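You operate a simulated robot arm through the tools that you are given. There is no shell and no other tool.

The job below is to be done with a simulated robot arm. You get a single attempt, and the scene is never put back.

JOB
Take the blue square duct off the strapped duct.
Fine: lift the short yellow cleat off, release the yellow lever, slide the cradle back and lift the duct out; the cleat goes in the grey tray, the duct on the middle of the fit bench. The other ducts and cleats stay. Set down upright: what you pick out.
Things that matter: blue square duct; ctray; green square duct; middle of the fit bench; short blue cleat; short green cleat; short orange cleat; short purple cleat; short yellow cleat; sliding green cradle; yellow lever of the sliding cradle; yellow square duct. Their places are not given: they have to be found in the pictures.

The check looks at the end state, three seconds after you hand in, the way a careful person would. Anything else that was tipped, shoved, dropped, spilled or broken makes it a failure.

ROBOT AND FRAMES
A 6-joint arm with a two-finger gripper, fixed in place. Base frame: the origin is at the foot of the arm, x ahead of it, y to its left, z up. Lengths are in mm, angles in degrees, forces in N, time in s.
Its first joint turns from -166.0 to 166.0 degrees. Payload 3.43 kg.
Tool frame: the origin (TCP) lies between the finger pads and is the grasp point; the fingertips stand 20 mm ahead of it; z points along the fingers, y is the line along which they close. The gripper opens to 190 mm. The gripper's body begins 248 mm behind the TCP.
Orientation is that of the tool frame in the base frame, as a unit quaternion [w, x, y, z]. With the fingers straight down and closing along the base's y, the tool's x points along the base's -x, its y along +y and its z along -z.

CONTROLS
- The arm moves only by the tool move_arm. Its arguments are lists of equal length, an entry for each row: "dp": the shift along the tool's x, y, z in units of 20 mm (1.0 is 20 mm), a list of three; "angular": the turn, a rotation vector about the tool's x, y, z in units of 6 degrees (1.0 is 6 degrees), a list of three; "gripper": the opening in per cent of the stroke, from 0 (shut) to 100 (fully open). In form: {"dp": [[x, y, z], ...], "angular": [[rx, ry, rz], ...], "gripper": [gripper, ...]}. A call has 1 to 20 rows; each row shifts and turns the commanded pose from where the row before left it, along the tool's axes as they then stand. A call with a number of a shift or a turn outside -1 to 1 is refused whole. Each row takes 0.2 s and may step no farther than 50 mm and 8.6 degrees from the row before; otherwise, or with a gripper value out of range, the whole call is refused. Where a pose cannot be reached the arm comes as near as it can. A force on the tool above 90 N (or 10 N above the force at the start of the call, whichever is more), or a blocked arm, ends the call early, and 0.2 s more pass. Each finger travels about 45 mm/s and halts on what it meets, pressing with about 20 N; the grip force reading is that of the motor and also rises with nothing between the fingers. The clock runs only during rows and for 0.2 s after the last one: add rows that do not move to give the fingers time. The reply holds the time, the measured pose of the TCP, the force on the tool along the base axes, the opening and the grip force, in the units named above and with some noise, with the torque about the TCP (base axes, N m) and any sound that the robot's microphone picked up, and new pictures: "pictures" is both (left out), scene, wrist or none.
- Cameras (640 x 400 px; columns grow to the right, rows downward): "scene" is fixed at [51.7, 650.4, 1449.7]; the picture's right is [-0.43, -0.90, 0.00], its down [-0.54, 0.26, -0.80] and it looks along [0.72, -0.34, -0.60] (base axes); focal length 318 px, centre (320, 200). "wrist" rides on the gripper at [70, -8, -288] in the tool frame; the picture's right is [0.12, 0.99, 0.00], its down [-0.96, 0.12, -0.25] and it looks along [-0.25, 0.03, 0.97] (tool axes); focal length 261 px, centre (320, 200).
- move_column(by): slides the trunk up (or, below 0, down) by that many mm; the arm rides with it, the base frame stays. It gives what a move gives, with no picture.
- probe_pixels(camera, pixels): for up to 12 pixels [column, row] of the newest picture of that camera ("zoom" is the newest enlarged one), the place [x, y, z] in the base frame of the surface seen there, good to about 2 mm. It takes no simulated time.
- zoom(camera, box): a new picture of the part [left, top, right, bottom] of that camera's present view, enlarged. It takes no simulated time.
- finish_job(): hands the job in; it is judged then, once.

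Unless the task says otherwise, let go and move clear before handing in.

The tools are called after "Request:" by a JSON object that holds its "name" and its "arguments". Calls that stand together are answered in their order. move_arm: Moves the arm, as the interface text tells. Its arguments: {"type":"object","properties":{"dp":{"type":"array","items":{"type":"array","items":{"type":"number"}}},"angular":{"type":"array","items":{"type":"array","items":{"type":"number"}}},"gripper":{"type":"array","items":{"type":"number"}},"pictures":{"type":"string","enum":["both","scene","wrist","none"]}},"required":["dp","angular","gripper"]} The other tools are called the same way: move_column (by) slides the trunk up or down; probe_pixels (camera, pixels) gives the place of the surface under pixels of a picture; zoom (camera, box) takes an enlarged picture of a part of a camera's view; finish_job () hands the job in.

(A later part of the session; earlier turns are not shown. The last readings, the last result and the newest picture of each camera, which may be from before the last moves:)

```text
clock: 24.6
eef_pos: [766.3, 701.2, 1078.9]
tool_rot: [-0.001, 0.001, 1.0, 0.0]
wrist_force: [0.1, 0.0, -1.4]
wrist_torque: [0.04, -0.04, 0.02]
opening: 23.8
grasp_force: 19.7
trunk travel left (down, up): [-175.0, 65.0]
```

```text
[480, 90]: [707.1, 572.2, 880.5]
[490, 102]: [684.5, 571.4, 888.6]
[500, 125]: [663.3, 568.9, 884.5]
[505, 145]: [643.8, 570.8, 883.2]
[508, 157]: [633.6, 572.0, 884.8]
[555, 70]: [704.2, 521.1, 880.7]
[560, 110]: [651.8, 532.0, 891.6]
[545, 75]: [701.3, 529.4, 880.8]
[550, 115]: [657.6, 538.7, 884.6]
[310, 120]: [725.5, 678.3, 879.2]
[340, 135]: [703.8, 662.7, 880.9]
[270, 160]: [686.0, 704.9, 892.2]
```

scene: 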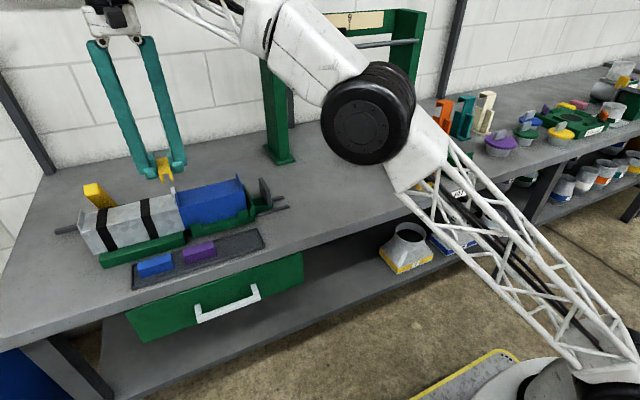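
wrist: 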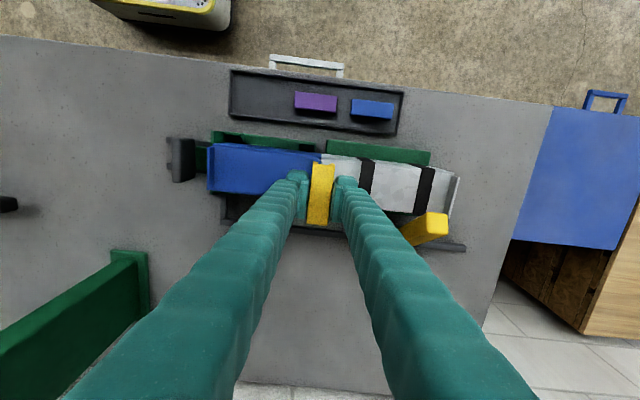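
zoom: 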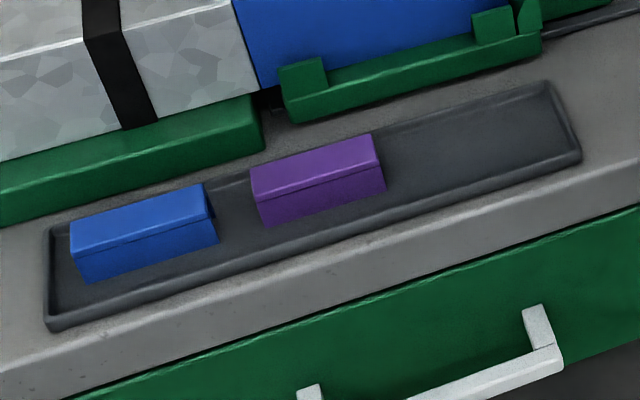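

Tray floor is z≈884, rim 891, inner x≈618–680, and the free stretch is y≈540–635. The cleat bottom sits about 26 mm below the TCP. I'll carry it to (650,582), then turn 90° so it lies along y like the others.

Request:
{"name": "move_arm", "arguments": {"dp": [[0.97, -0.99, 0], [0.97, -0.99, 0], [0.97, -0.99, 0], [0.97, -0.99, 0], [0.97, -0.99, 0], [0.97, -0.99, 0]], "angular": [[0, 0, 0], [0, 0, 0], [0, 0, 0], [0, 0, 0], [0, 0, 0], [0, 0, 0]], "gripper": [5, 5, 5, 5, 5, 5], "pictures": "none"}}

Request:
{"name": "move_arm", "arguments": {"dp": [[0, 0, 0], [0, 0, 0], [0, 0, 0], [0, 0, 0], [0, 0, 0], [0, 0, 0], [0, 0, 0], [0, 0, 0], [0, 0, 0], [0, 0, 0], [0, 0, 0], [0, 0, 0], [0, 0, 0], [0, 0, 0], [0, 0, 0]], "angular": [[0, 0, 1], [0, 0, 1], [0, 0, 1], [0, 0, 1], [0, 0, 1], [0, 0, 1], [0, 0, 1], [0, 0, 1], [0, 0, 1], [0, 0, 1], [0, 0, 1], [0, 0, 1], [0, 0, 1], [0, 0, 1], [0, 0, 1]], "gripper": [5, 5, 5, 5, 5, 5, 5, 5, 5, 5, 5, 5, 5, 5, 5], "pictures": "both"}}

```text
clock: 26.0
eef_pos: [651.6, 582.4, 1079.2]
tool_rot: [-0.001, 0.0, 1.0, -0.001]
wrist_force: [0.8, 0.6, -0.9]
wrist_torque: [-0.07, 0.07, 0.01]
opening: 23.8
grasp_force: 19.9
trunk travel left (down, up): [-175.0, 65.0]
```

```text
clock: 29.2
eef_pos: [650.0, 582.8, 1080.0]
tool_rot: [0.0, 0.708, 0.706, -0.001]
wrist_force: [-0.6, -0.9, -0.6]
wrist_torque: [0.0, -0.03, -0.03]
opening: 23.8
grasp_force: 20.1
trunk travel left (down, up): [-175.0, 65.0]
```

scene: 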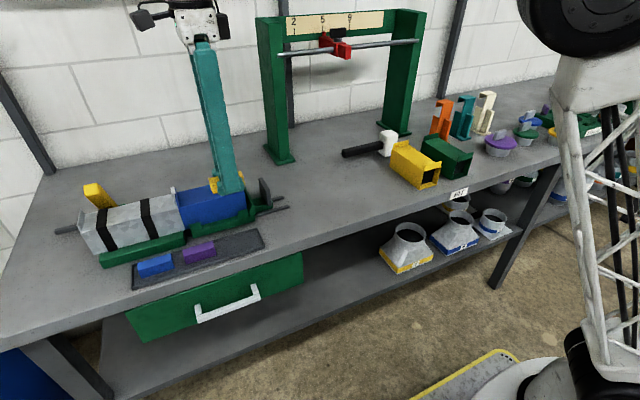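
wrist: 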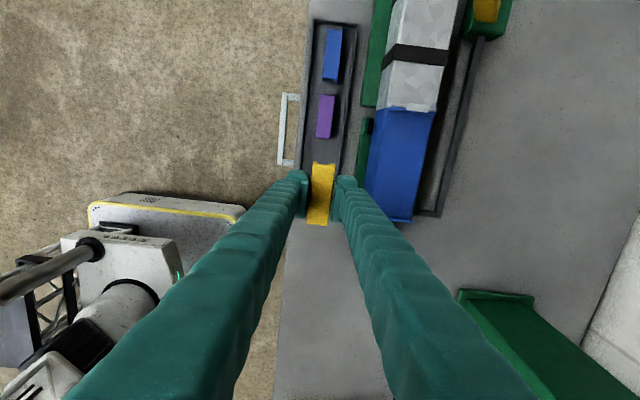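

The cleat is aligned with the tray's free end, held at (325,195) in the wrist view. I'll descend to about z 922 and check.

Request:
{"name": "move_arm", "arguments": {"dp": [[0, 0, 1], [0, 0, 1], [0, 0, 1], [0, 0, 1], [0, 0, 1], [0, 0, 1], [0, 0, 1], [0, 0, 0.5], [0, 0, 0.4]], "angular": [[0, 0, 0], [0, 0, 0], [0, 0, 0], [0, 0, 0], [0, 0, 0], [0, 0, 0], [0, 0, 0], [0, 0, 0], [0, 0, 0]], "gripper": [5, 5, 5, 5, 5, 5, 5, 5, 5], "pictures": "both"}}

Request:
{"name": "zoom", "arguments": {"camera": "scene", "box": [180, 190, 300, 280]}}

Request:
{"name": "zoom", "arguments": {"camera": "wrist", "box": [240, 60, 420, 260]}}

```text
clock: 31.2
eef_pos: [650.4, 582.1, 923.1]
tool_rot: [-0.001, 0.707, 0.707, 0.0]
wrist_force: [-0.6, -0.3, -0.5]
wrist_torque: [0.02, -0.05, 0.0]
opening: 23.8
grasp_force: 20.4
trunk travel left (down, up): [-175.0, 65.0]
```

scene: 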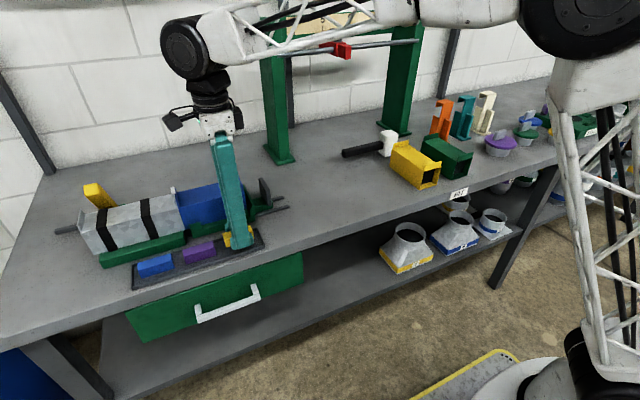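
wrist: 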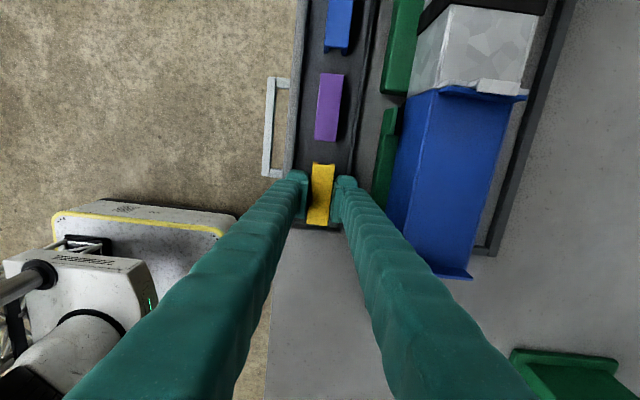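

```text
4.44 times, centred on (240, 235) of scene
```

zoom: 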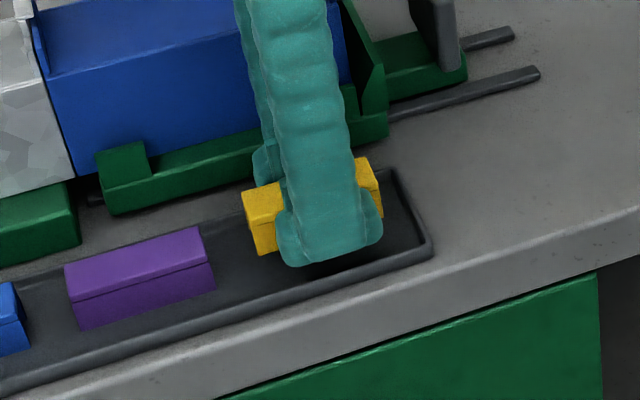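

```text
2.00 times, centred on (330, 160) of wrist
```

zoom: 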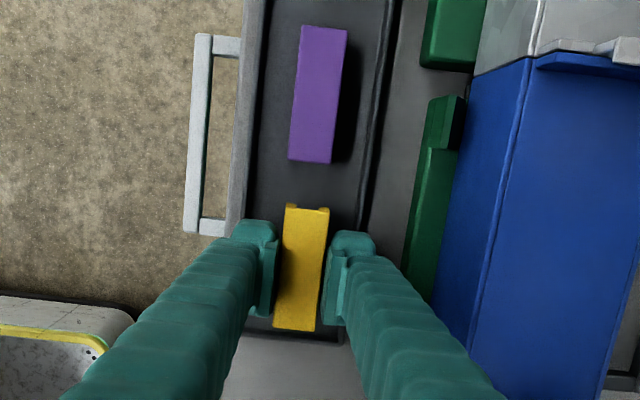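

The cleat is just above the tray floor and clear of the rim. I'll lower in small steps to about z 911.5, watching the force.

Request:
{"name": "move_arm", "arguments": {"dp": [[0, 0, 0.2], [0, 0, 0.2], [0, 0, 0.15], [0, 0, 0]], "angular": [[0, 0, 0], [0, 0, 0], [0, 0, 0], [0, 0, 0]], "gripper": [5, 5, 5, 5], "pictures": "scene"}}

Request:
{"name": "zoom", "arguments": {"camera": "scene", "box": [200, 200, 280, 270]}}

```text
clock: 32.2
eef_pos: [651.0, 582.3, 910.7]
tool_rot: [0.001, 0.707, 0.707, 0.0]
wrist_force: [0.3, -0.5, 0.2]
wrist_torque: [0.01, -0.02, 0.01]
opening: 23.7
grasp_force: 20.1
trunk travel left (down, up): [-175.0, 65.0]
```

scene: 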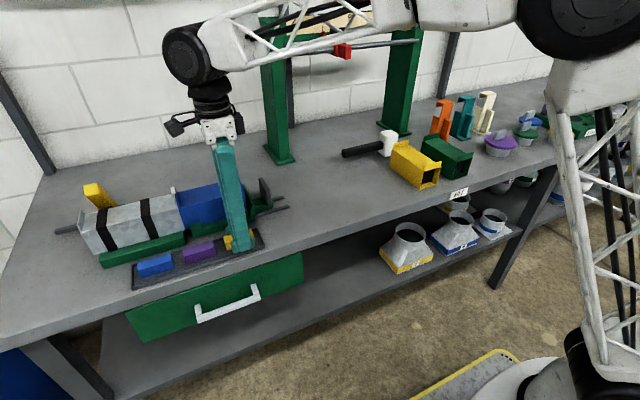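

```text
5.71 times, centred on (240, 235) of scene
```

zoom: 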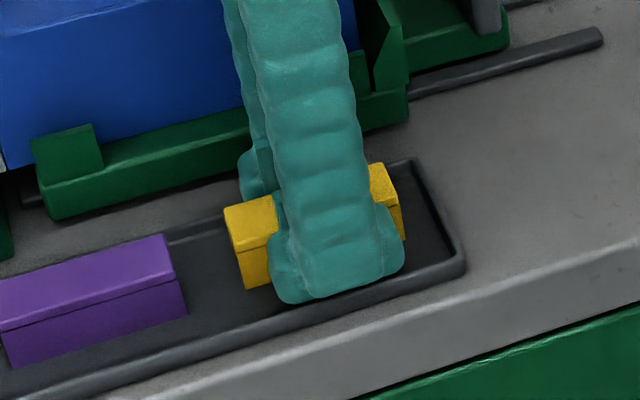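

No contact force yet. I'll compare the yellow cleat's top height with the purple one's.

Request:
{"name": "probe_pixels", "arguments": {"camera": "zoom", "pixels": [[245, 218], [255, 215], [380, 185], [130, 260], [60, 285], [245, 275]]}}

```text
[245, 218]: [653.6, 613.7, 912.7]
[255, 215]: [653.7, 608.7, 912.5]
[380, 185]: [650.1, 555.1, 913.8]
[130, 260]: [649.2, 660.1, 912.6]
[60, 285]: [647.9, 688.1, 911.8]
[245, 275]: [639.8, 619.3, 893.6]
```

Its top is within about 1 mm of the purple cleat's, so it's at the floor. I'll open slightly, then lift straight up.

Request:
{"name": "move_arm", "arguments": {"dp": [[0, 0, 0], [0, 0, 0], [0, 0, 0], [0, 0, -0.3], [0, 0, -0.7], [0, 0, -1], [0, 0, -1], [0, 0, -1], [0, 0, -1], [0, 0, -1], [0, 0, -1], [0, 0, -1]], "angular": [[0, 0, 0], [0, 0, 0], [0, 0, 0], [0, 0, 0], [0, 0, 0], [0, 0, 0], [0, 0, 0], [0, 0, 0], [0, 0, 0], [0, 0, 0], [0, 0, 0], [0, 0, 0]], "gripper": [17.5, 17.5, 17.5, 17.5, 17.5, 17.5, 17.5, 17.5, 17.5, 17.5, 17.5, 17.5], "pictures": "both"}}

Request:
{"name": "zoom", "arguments": {"camera": "scene", "box": [60, 160, 300, 300]}}

Request:
{"name": "zoom", "arguments": {"camera": "wrist", "box": [240, 0, 520, 240]}}

```text
clock: 34.8
eef_pos: [650.8, 583.5, 1071.7]
tool_rot: [0.0, 0.707, 0.707, 0.0]
wrist_force: [0.4, 0.2, 0.5]
wrist_torque: [-0.05, -0.01, -0.01]
opening: 33.2
grasp_force: 0.0
trunk travel left (down, up): [-175.0, 65.0]
```

scene: 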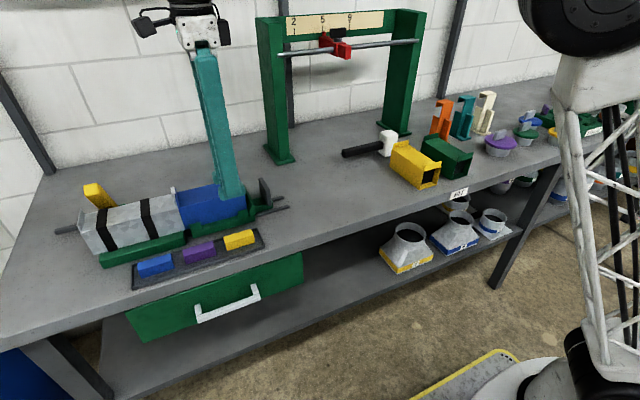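
wrist: 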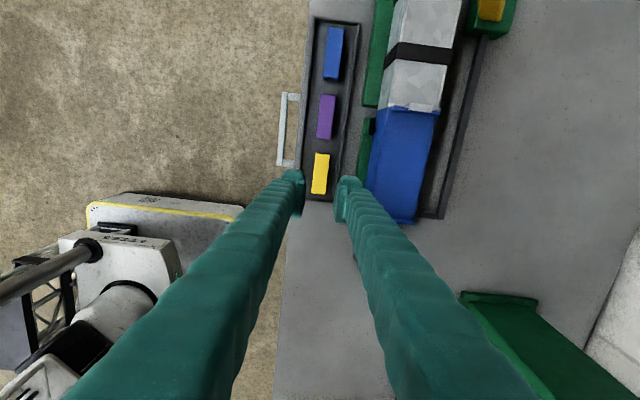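

```text
2.67 times, centred on (180, 230) of scene
```

zoom: 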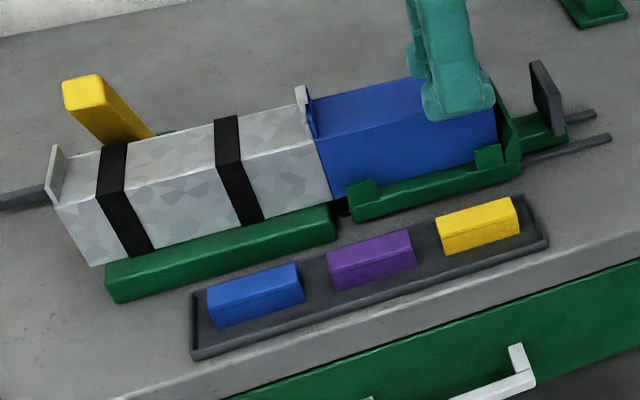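

```text
1.67 times, centred on (380, 120) of wrist
```

zoom: 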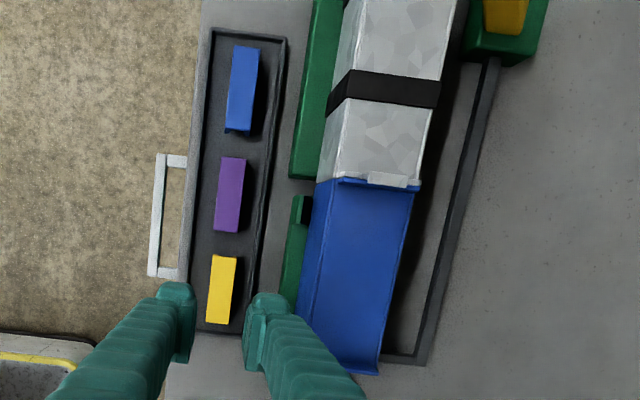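

The cleat sits upright in the tray. Next the lever: I'll zoom on it in both views to work out its pivot and which way it swings.

Request:
{"name": "zoom", "arguments": {"camera": "scene", "box": [50, 170, 150, 260]}}

Request:
{"name": "probe_pixels", "arguments": {"camera": "zoom", "pixels": [[215, 110], [245, 95], [300, 100], [260, 130], [330, 160], [370, 185], [290, 190], [395, 180], [330, 185], [60, 260], [210, 120], [345, 150]]}}

Request:
{"name": "zoom", "arguments": {"camera": "wrist", "box": [400, 0, 560, 100]}}

Request:
{"name": "probe_pixels", "arguments": {"camera": "zoom", "pixels": [[300, 40], [350, 10], [400, 60], [440, 60], [300, 130], [370, 140], [320, 200], [360, 90]]}}

```text
4.44 times, centred on (100, 215) of scene
```

zoom: 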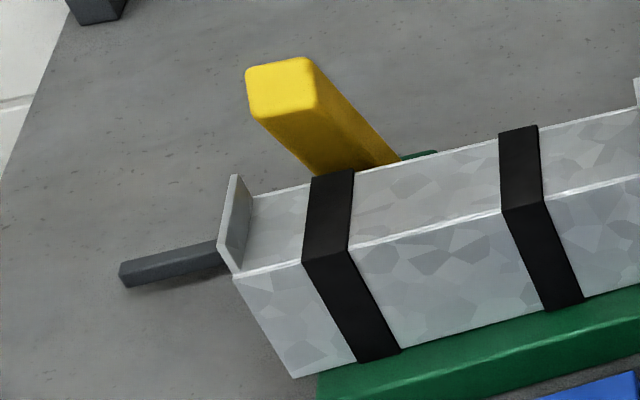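

```text
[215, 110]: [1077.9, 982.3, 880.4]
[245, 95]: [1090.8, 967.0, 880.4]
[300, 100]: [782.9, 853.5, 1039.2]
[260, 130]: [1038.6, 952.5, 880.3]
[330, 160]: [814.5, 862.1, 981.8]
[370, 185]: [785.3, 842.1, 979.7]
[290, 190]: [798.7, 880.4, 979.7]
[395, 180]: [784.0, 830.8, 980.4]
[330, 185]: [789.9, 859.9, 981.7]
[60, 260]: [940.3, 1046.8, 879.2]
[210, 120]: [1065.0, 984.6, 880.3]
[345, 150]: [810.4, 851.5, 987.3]
```

```text
4.00 times, centred on (480, 50) of wrist
```

zoom: 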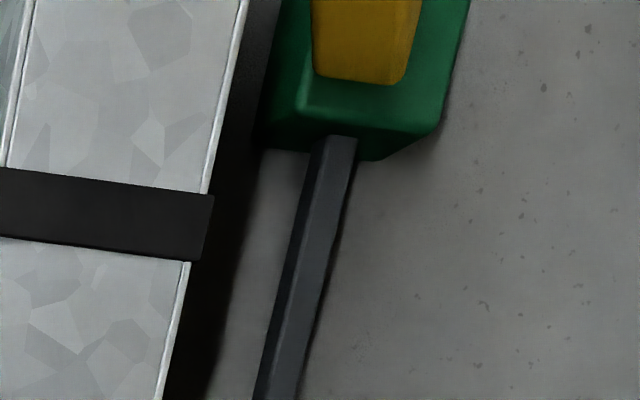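

```text
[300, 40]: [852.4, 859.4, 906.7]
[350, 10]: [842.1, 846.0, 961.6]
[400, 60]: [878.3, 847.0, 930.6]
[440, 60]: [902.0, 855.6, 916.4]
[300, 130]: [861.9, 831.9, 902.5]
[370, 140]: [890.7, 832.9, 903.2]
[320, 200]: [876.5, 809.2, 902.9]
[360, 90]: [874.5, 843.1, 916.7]
```

The lever stands out of a green clamp block at about (875,845,916) on a dark rod and leans toward the duct, with its top at (790,850,1046). So it should throw away from the duct (+x). I'll turn the gripper back, then tilt it outward while moving toward y≈845 for a closer look.

Request:
{"name": "move_arm", "arguments": {"dp": [[0, 0, 0], [0, 0, 0], [0, 0, 0], [0, 0, 0], [0, 0, 0], [0, 0, 0], [0, 0, 0], [0, 0, 0], [0, 0, 0], [0, 0, 0], [0, 0, 0], [0, 0, 0], [0, 0, 0], [0, 0, 0], [0, 0, 0]], "angular": [[0, 0, -1], [0, 0, -1], [0, 0, -1], [0, 0, -1], [0, 0, -1], [0, 0, -1], [0, 0, -1], [0, 0, -1], [0, 0, -1], [0, 0, -1], [0, 0, -1], [0, 0, -1], [0, 0, -1], [0, 0, -1], [0, 0, -1]], "gripper": [17, 17, 17, 17, 17, 17, 17, 17, 17, 17, 17, 17, 17, 17, 17], "pictures": "none"}}

Request:
{"name": "move_arm", "arguments": {"dp": [[0, 1, -0.5], [0, 1, -0.5], [0, 1, 0], [0, 1, 0], [0, 1, 0], [0, 1, 0], [0, 1, 0], [0, 1, 0], [0, 1, 0], [0, 1, 0], [0, 1, 0], [0, 1, 0], [0, 1, 0]], "angular": [[0, -1, 0], [0, -1, 0], [0, -1, 0], [0, -1, 0], [0, -1, 0], [0, -1, 0], [0, -1, 0], [0, 0, 0], [0, 0, 0], [0, 0, 0], [0, 0, 0], [0, 0, 0], [0, 0, 0]], "gripper": [17, 17, 17, 17, 17, 17, 17, 17, 17, 17, 17, 17, 17], "pictures": "both"}}

```text
clock: 38.0
eef_pos: [651.4, 582.2, 1071.5]
tool_rot: [0.0, -0.001, 1.0, 0.0]
wrist_force: [1.4, -0.5, 0.6]
wrist_torque: [0.01, 0.01, -0.02]
opening: 33.1
grasp_force: 0.0
trunk travel left (down, up): [-175.0, 65.0]
```

```text
clock: 40.8
eef_pos: [650.0, 842.7, 1090.9]
tool_rot: [0.357, 0.0, 0.934, 0.0]
wrist_force: [-0.1, -0.2, 0.5]
wrist_torque: [0.0, 0.08, 0.05]
opening: 33.2
grasp_force: 0.0
trunk travel left (down, up): [-175.0, 65.0]
```

scene: 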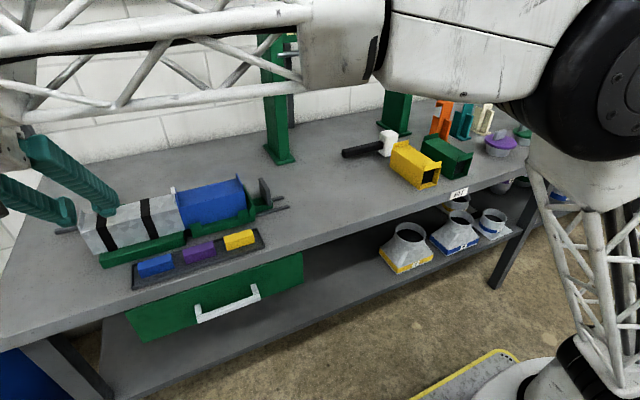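
wrist: 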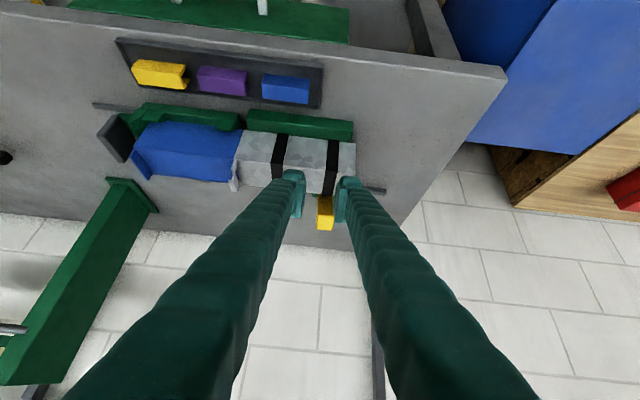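

Tilted about 42° and reachable. The lever shows between the fingers at (325,213), so I'll zoom in.

Request:
{"name": "zoom", "arguments": {"camera": "wrist", "box": [250, 120, 430, 240]}}

Request:
{"name": "probe_pixels", "arguments": {"camera": "wrist", "pixels": [[325, 202], [325, 215], [325, 226], [318, 213], [331, 213], [320, 198], [331, 198], [336, 222]]}}

```text
3.33 times, centred on (340, 180) of wrist
```

zoom: 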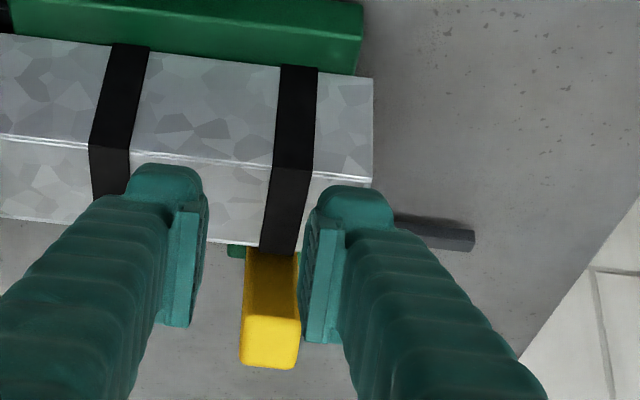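

```text
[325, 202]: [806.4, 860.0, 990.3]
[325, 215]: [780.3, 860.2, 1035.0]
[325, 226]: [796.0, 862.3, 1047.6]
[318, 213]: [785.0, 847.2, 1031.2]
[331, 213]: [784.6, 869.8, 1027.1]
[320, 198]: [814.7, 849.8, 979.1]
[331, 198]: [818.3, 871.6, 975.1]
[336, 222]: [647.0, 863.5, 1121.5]
```

The lever spans y≈846–872 and its near face runs from (806,990) to (780,1035) in x,z. I'll close the fingers and bring the tips to just in front of that face near its top.

Request:
{"name": "move_arm", "arguments": {"dp": [[-0.27, 0.15, 0.99], [-0.27, 0.15, 0.99], [-0.27, 0.15, 0.99], [-0.27, 0.15, 0.99], [-0.27, 0.15, 0.99], [0, 0, 0]], "angular": [[0, 0, 0], [0, 0, 0], [0, 0, 0], [0, 0, 0], [0, 0, 0], [0, 0, 0]], "gripper": [0, 0, 0, 0, 0, 0], "pictures": "both"}}

Request:
{"name": "zoom", "arguments": {"camera": "wrist", "box": [250, 100, 430, 240]}}

Request:
{"name": "zoom", "arguments": {"camera": "scene", "box": [20, 140, 180, 260]}}

```text
clock: 42.2
eef_pos: [736.4, 857.9, 1035.1]
tool_rot: [0.358, -0.001, 0.934, 0.001]
wrist_force: [-0.2, -0.2, 0.2]
wrist_torque: [-0.02, -0.01, 0.02]
opening: 0.0
grasp_force: 20.4
trunk travel left (down, up): [-175.0, 65.0]
```

scene: 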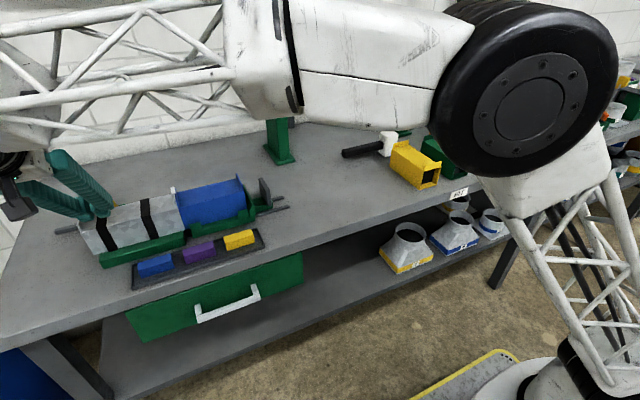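
wrist: 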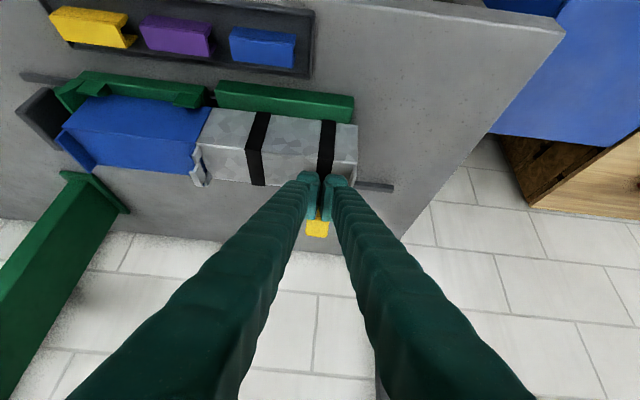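

```text
2.86 times, centred on (340, 170) of wrist
```

zoom: 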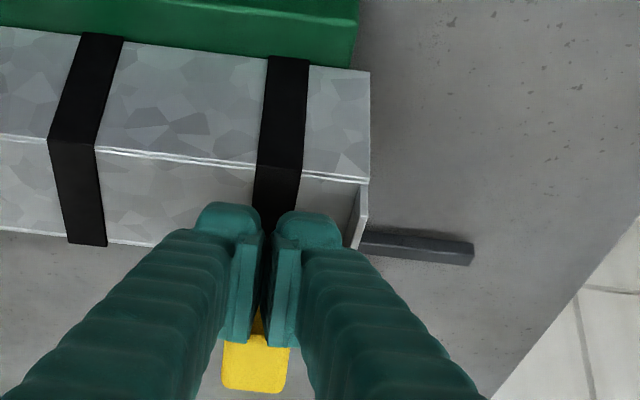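

```text
3.33 times, centred on (100, 200) of scene
```

zoom: 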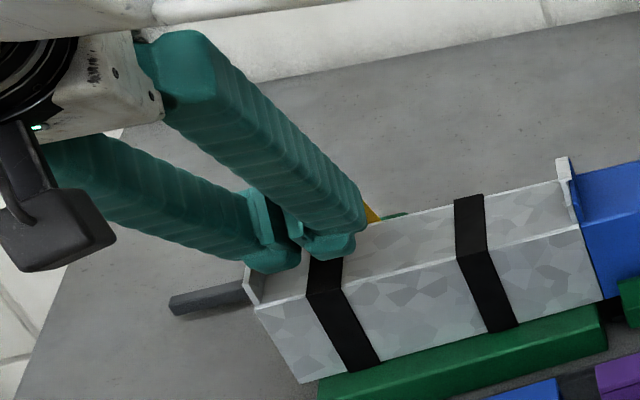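

The closed tips sit just in front of the lever. I'll push perpendicular to it, outward and slightly up, in small steps.

Request:
{"name": "move_arm", "arguments": {"dp": [[-0.39, 0, 0.08], [-0.39, 0, 0.08], [-0.39, 0, 0.08], [-0.39, 0, 0.08]], "angular": [[0, 0, 0], [0, 0, 0], [0, 0, 0], [0, 0, 0]], "gripper": [0, 0, 0, 0], "pictures": "both"}}

Request:
{"name": "zoom", "arguments": {"camera": "wrist", "box": [250, 100, 430, 240]}}

Request:
{"name": "zoom", "arguments": {"camera": "scene", "box": [20, 140, 180, 260]}}

```text
clock: 43.2
eef_pos: [762.9, 857.8, 1052.9]
tool_rot: [0.358, 0.0, 0.934, 0.001]
wrist_force: [-1.0, 0.4, -0.2]
wrist_torque: [-0.02, 0.01, 0.0]
opening: 0.1
grasp_force: 19.5
trunk travel left (down, up): [-175.0, 65.0]
```

scene: 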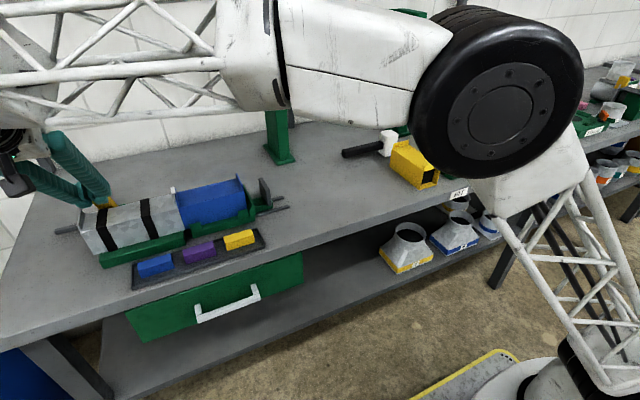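
wrist: 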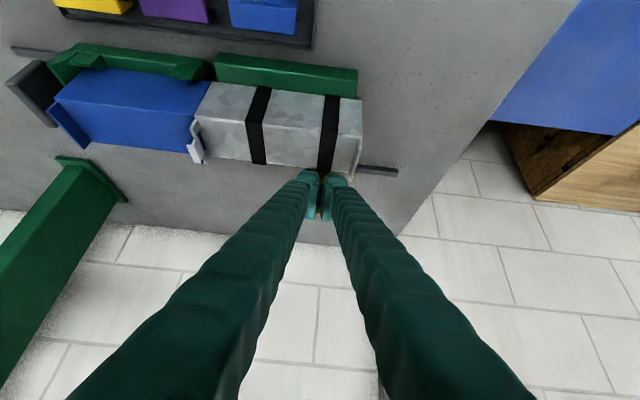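

```text
2.86 times, centred on (340, 170) of wrist
```

zoom: 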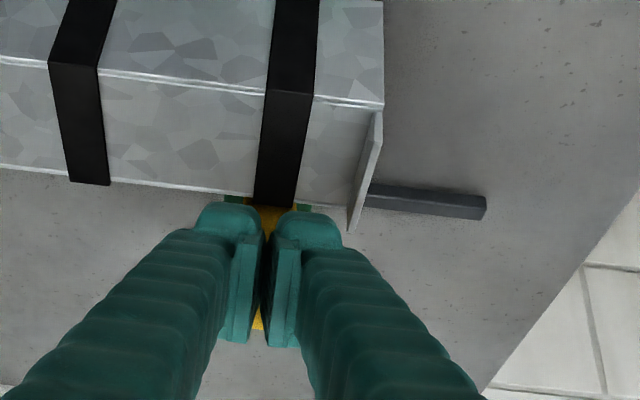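

```text
3.33 times, centred on (100, 200) of scene
```

zoom: 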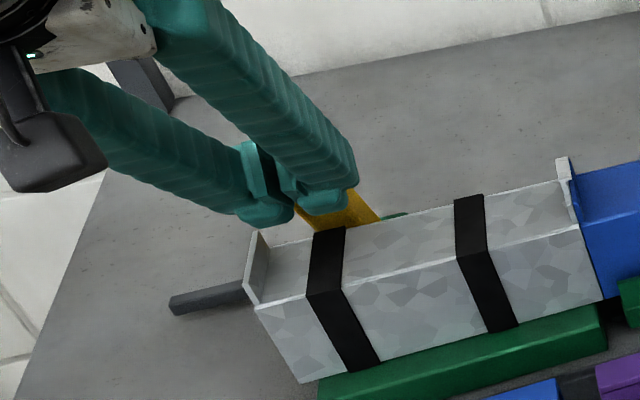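

There's almost no force, so the fingertips are riding at the lever's top edge. I'll back off, go lower for a better contact point, then push again.

Request:
{"name": "move_arm", "arguments": {"dp": [[0.67, -0.1, 0.12], [0.67, -0.1, 0.12], [0.67, 0, 0.12], [0, 0, 0]], "angular": [[0, 0, 0], [0, 0, 0], [0, 0, 0], [0, 0, 0]], "gripper": [0, 0, 0, 0], "pictures": "both"}}

Request:
{"name": "zoom", "arguments": {"camera": "wrist", "box": [250, 100, 430, 240]}}

Request:
{"name": "zoom", "arguments": {"camera": "scene", "box": [20, 140, 180, 260]}}

Request:
{"name": "probe_pixels", "arguments": {"camera": "wrist", "pixels": [[317, 230], [317, 222], [312, 228], [324, 228], [318, 213]]}}

```text
clock: 44.2
eef_pos: [738.0, 853.2, 1019.1]
tool_rot: [0.359, 0.0, 0.933, 0.0]
wrist_force: [0.0, 0.7, -0.7]
wrist_torque: [-0.01, 0.0, 0.0]
opening: 0.0
grasp_force: 20.3
trunk travel left (down, up): [-175.0, 65.0]
```

scene: 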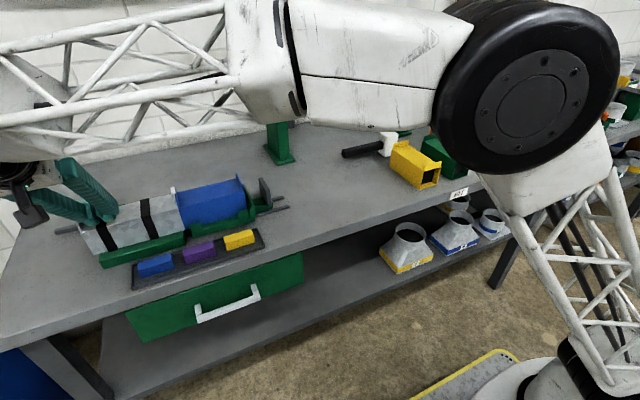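
wrist: 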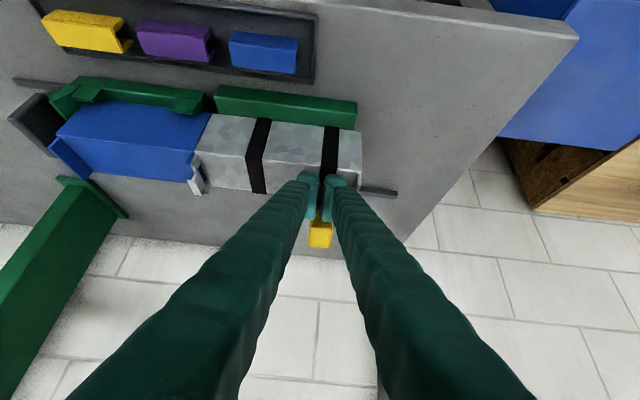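

```text
2.86 times, centred on (340, 170) of wrist
```

zoom: 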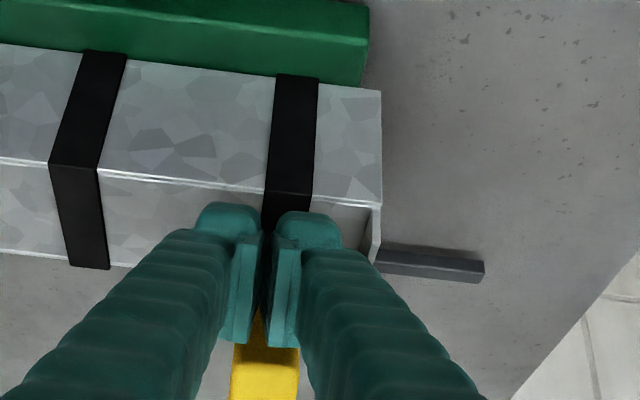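

```text
3.33 times, centred on (100, 200) of scene
```

zoom: 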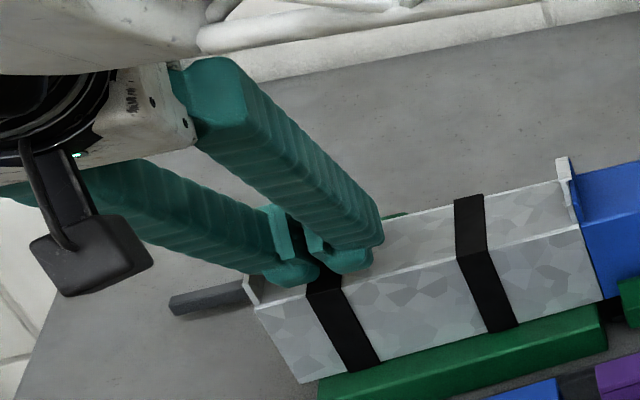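

```text
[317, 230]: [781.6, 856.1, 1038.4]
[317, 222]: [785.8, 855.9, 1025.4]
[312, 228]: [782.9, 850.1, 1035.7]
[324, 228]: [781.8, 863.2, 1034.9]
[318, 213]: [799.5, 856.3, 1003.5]
```

The lever is unmoved and the tips are now lower at z≈1004. I'll push out horizontally to contact, then along the arc.

Request:
{"name": "move_arm", "arguments": {"dp": [[-0.3, 0.07, 0.27], [-0.3, 0.07, 0.27], [-0.3, 0, 0.27], [-0.39, 0, 0.06], [-0.39, 0, 0.08], [-0.39, 0, 0.1]], "angular": [[0, 0, 0], [0, 0, 0], [0, 0, 0], [0, 0, 0], [0, 0, 0], [0, 0, 0]], "gripper": [0, 0, 0, 0, 0, 0], "pictures": "both"}}

Request:
{"name": "zoom", "arguments": {"camera": "wrist", "box": [250, 100, 430, 240]}}

Request:
{"name": "zoom", "arguments": {"camera": "scene", "box": [20, 140, 180, 260]}}

```text
clock: 45.6
eef_pos: [783.1, 855.4, 1031.1]
tool_rot: [0.358, 0.0, 0.934, -0.001]
wrist_force: [-1.2, -0.8, 0.4]
wrist_torque: [-0.02, 0.06, -0.02]
opening: 0.0
grasp_force: 34.3
trunk travel left (down, up): [-175.0, 65.0]
```

scene: 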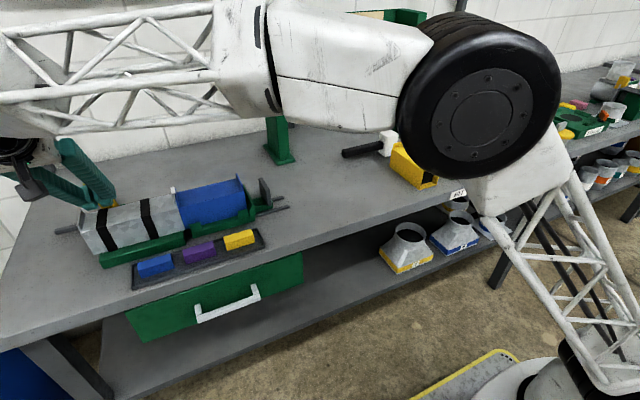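
wrist: 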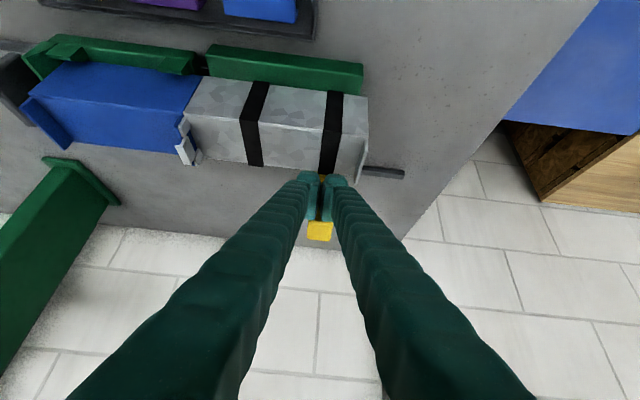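

```text
2.86 times, centred on (340, 170) of wrist
```

zoom: 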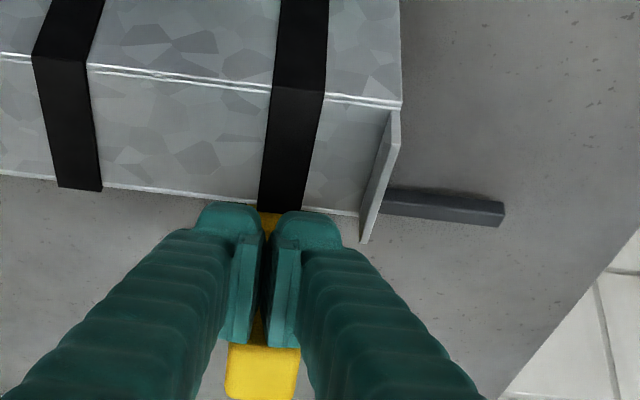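

```text
3.33 times, centred on (100, 200) of scene
```

zoom: 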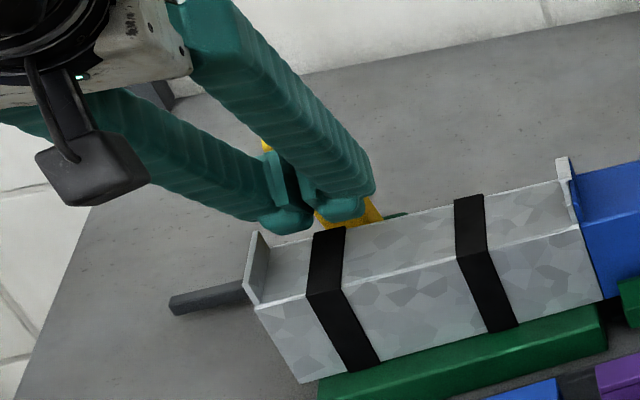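

I'll probe the lever's top to see whether it moved.

Request:
{"name": "probe_pixels", "arguments": {"camera": "wrist", "pixels": [[319, 230], [319, 222], [314, 228], [324, 236], [321, 180], [318, 238]]}}

```text
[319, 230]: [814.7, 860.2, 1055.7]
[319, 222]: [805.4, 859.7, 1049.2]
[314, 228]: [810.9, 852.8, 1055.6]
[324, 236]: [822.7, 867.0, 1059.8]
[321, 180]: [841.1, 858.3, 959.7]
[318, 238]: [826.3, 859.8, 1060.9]
```

The lever is swinging about y, from about 30° lean to about 22°, with little force. I'll continue along the arc.

Request:
{"name": "move_arm", "arguments": {"dp": [[-0.376, 0, 0.137], [-0.376, 0, 0.137], [-0.36, 0, 0.175], [-0.36, 0, 0.175], [-0.339, 0, 0.212], [-0.339, 0, 0.212], [-0.315, 0, 0.246], [-0.315, 0, 0.246]], "angular": [[0, 0, 0], [0, 0, 0], [0, 0, 0], [0, 0, 0], [0, 0, 0], [0, 0, 0], [0, 0, 0], [0, 0, 0]], "gripper": [0, 0, 0, 0, 0, 0, 0, 0], "pictures": "both"}}

Request:
{"name": "zoom", "arguments": {"camera": "wrist", "box": [250, 100, 430, 240]}}

Request:
{"name": "zoom", "arguments": {"camera": "scene", "box": [20, 140, 180, 260]}}

```text
clock: 47.4
eef_pos: [847.2, 856.5, 1046.0]
tool_rot: [0.358, 0.001, 0.934, 0.0]
wrist_force: [-0.6, 1.2, 0.7]
wrist_torque: [0.01, 0.01, -0.02]
opening: 0.0
grasp_force: 34.0
trunk travel left (down, up): [-175.0, 65.0]
```

scene: 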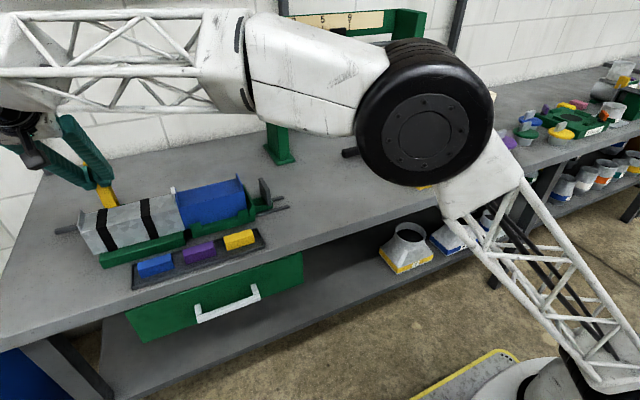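
wrist: 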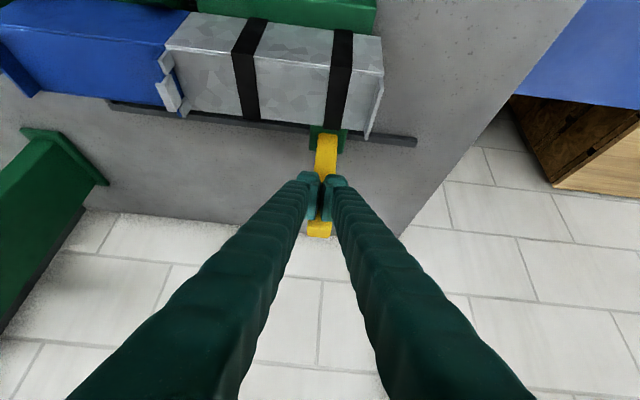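

```text
2.86 times, centred on (340, 170) of wrist
```

zoom: 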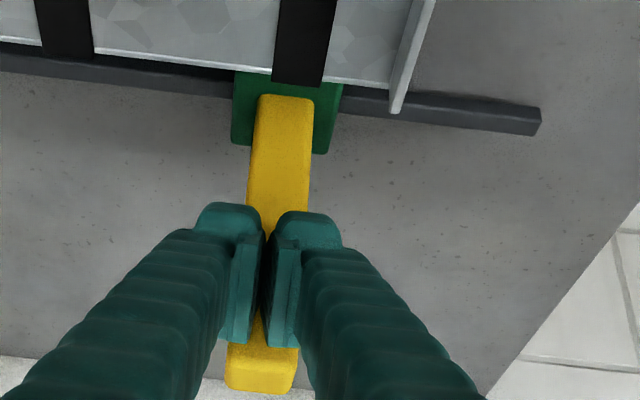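

```text
3.33 times, centred on (100, 200) of scene
```

zoom: 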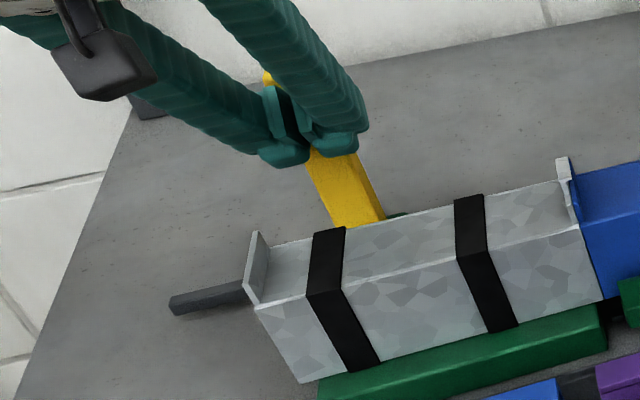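

The lever is now nearly upright and moving freely, so I'll keep following the arc outward.

Request:
{"name": "move_arm", "arguments": {"dp": [[-0.288, 0, 0.278], [-0.288, 0, 0.278], [-0.257, 0, 0.306], [-0.257, 0, 0.306], [-0.224, 0, 0.332], [-0.224, 0, 0.332], [-0.188, 0, 0.353], [-0.188, 0, 0.353]], "angular": [[0, 0, 0], [0, 0, 0], [0, 0, 0], [0, 0, 0], [0, 0, 0], [0, 0, 0], [0, 0, 0], [0, 0, 0]], "gripper": [0, 0, 0, 0, 0, 0, 0, 0], "pictures": "both"}}

Request:
{"name": "zoom", "arguments": {"camera": "wrist", "box": [250, 80, 430, 240]}}

Request:
{"name": "zoom", "arguments": {"camera": "scene", "box": [20, 120, 180, 260]}}

```text
clock: 49.0
eef_pos: [885.7, 858.6, 1041.2]
tool_rot: [0.355, -0.001, 0.935, 0.001]
wrist_force: [-80.0, -2.5, 14.9]
wrist_torque: [-0.06, -0.24, -0.07]
opening: 6.0
grasp_force: 34.5
trunk travel left (down, up): [-175.0, 65.0]
stopped in row 8: the force on the tool passed its limit at 103 N (the readings are from after the stop); the commanded pose is now the measured one
```

scene: 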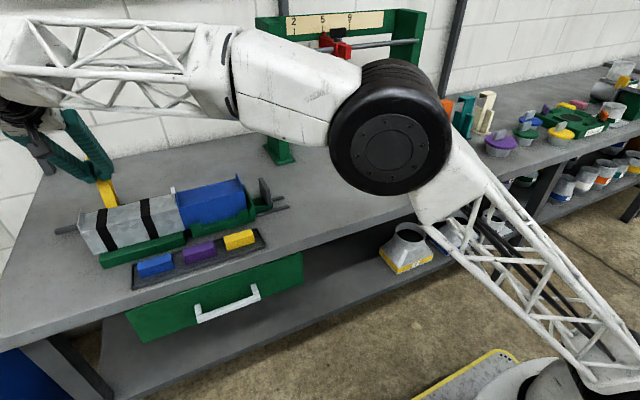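
wrist: 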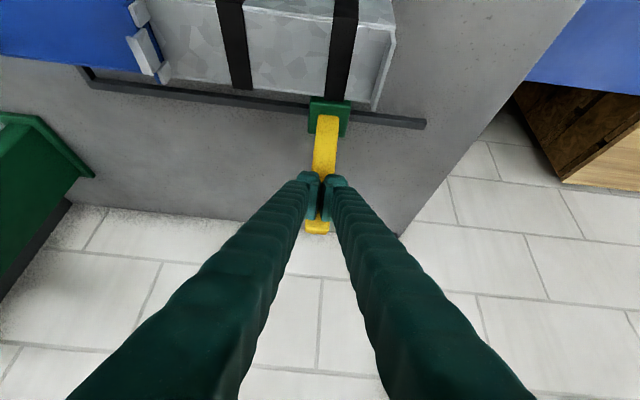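

```text
2.50 times, centred on (340, 160) of wrist
```

zoom: 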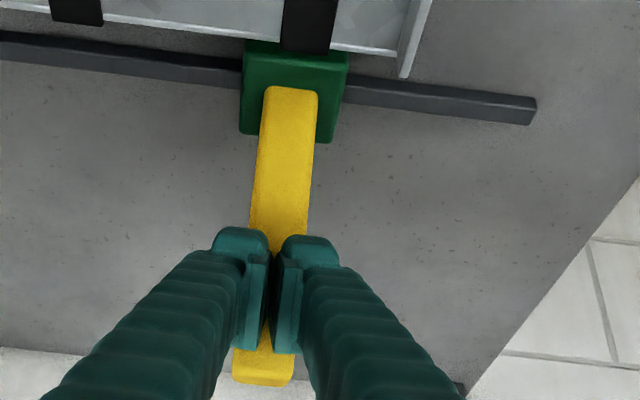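

```text
2.86 times, centred on (100, 190) of scene
```

zoom: 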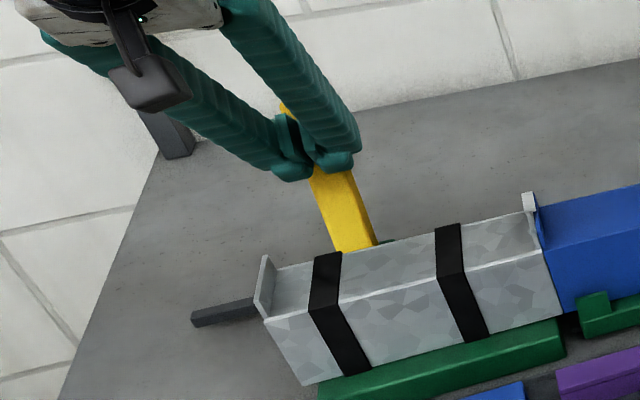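

The lever has met its end stop, at 80–100 N, leaning outward. I'll back the tool off and measure the lever's new position.

Request:
{"name": "move_arm", "arguments": {"dp": [[0.3, 0, -0.3], [0.5, 0, -0.5], [0.5, 0, -0.8], [0.5, 0, -1], [0, 0, -1], [0, 0, -1], [0, 0, -1]], "angular": [[0, 0, 0], [0, 0, 0], [0, 0, 0], [0, 0, 0], [0, 0, 0], [0, 0, 0], [0, 0, 0]], "gripper": [0, 0, 0, 0, 0, 0, 0], "pictures": "both"}}

Request:
{"name": "zoom", "arguments": {"camera": "wrist", "box": [220, 80, 430, 240]}}

Request:
{"name": "zoom", "arguments": {"camera": "scene", "box": [20, 140, 300, 280]}}

```text
clock: 50.6
eef_pos: [795.1, 852.6, 1095.1]
tool_rot: [0.356, 0.002, 0.934, -0.001]
wrist_force: [0.3, -1.1, -0.2]
wrist_torque: [-0.03, 0.03, -0.02]
opening: 0.0
grasp_force: 34.2
trunk travel left (down, up): [-175.0, 65.0]
```

scene: 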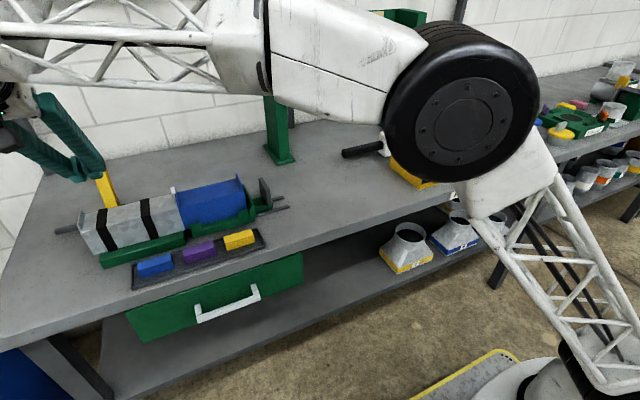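
wrist: 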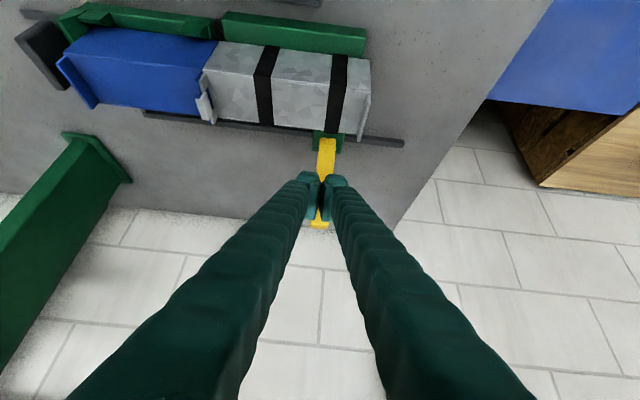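

```text
2.50 times, centred on (325, 160) of wrist
```

zoom: 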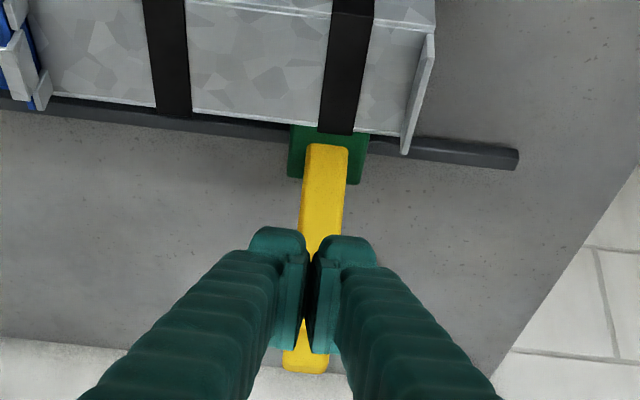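

```text
2.29 times, centred on (160, 210) of scene
```

zoom: 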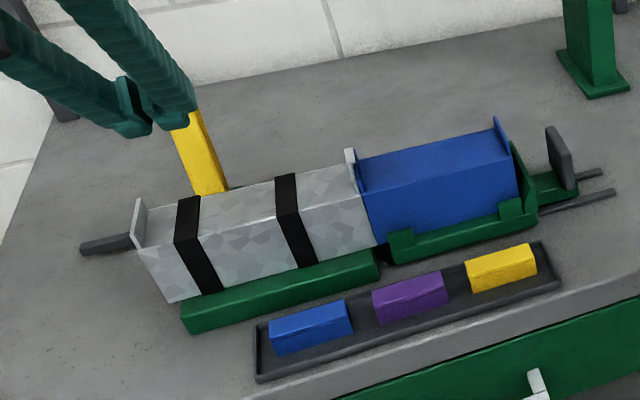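

Request:
{"name": "probe_pixels", "arguments": {"camera": "wrist", "pixels": [[326, 142], [326, 160], [326, 172], [318, 225], [321, 219], [327, 136], [316, 148], [340, 146]]}}

Request:
{"name": "probe_pixels", "arguments": {"camera": "zoom", "pixels": [[195, 130], [205, 170], [190, 160], [215, 185], [560, 150], [500, 150], [345, 170], [360, 180], [350, 152], [398, 240], [515, 210], [555, 185]]}}

```text
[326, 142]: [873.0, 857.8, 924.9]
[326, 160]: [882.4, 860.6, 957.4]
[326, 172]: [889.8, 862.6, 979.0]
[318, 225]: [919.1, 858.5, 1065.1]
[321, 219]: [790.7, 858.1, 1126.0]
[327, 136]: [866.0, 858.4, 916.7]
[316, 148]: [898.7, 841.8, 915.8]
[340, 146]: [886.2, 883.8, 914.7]
```

```text
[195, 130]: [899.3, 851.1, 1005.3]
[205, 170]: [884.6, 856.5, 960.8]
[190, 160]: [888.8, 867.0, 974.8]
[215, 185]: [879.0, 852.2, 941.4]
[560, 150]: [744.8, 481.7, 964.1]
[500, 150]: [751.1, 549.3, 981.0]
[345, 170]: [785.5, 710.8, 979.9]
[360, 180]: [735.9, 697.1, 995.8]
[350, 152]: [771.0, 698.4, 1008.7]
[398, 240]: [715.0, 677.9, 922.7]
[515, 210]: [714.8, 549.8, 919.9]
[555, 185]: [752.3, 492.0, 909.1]
```

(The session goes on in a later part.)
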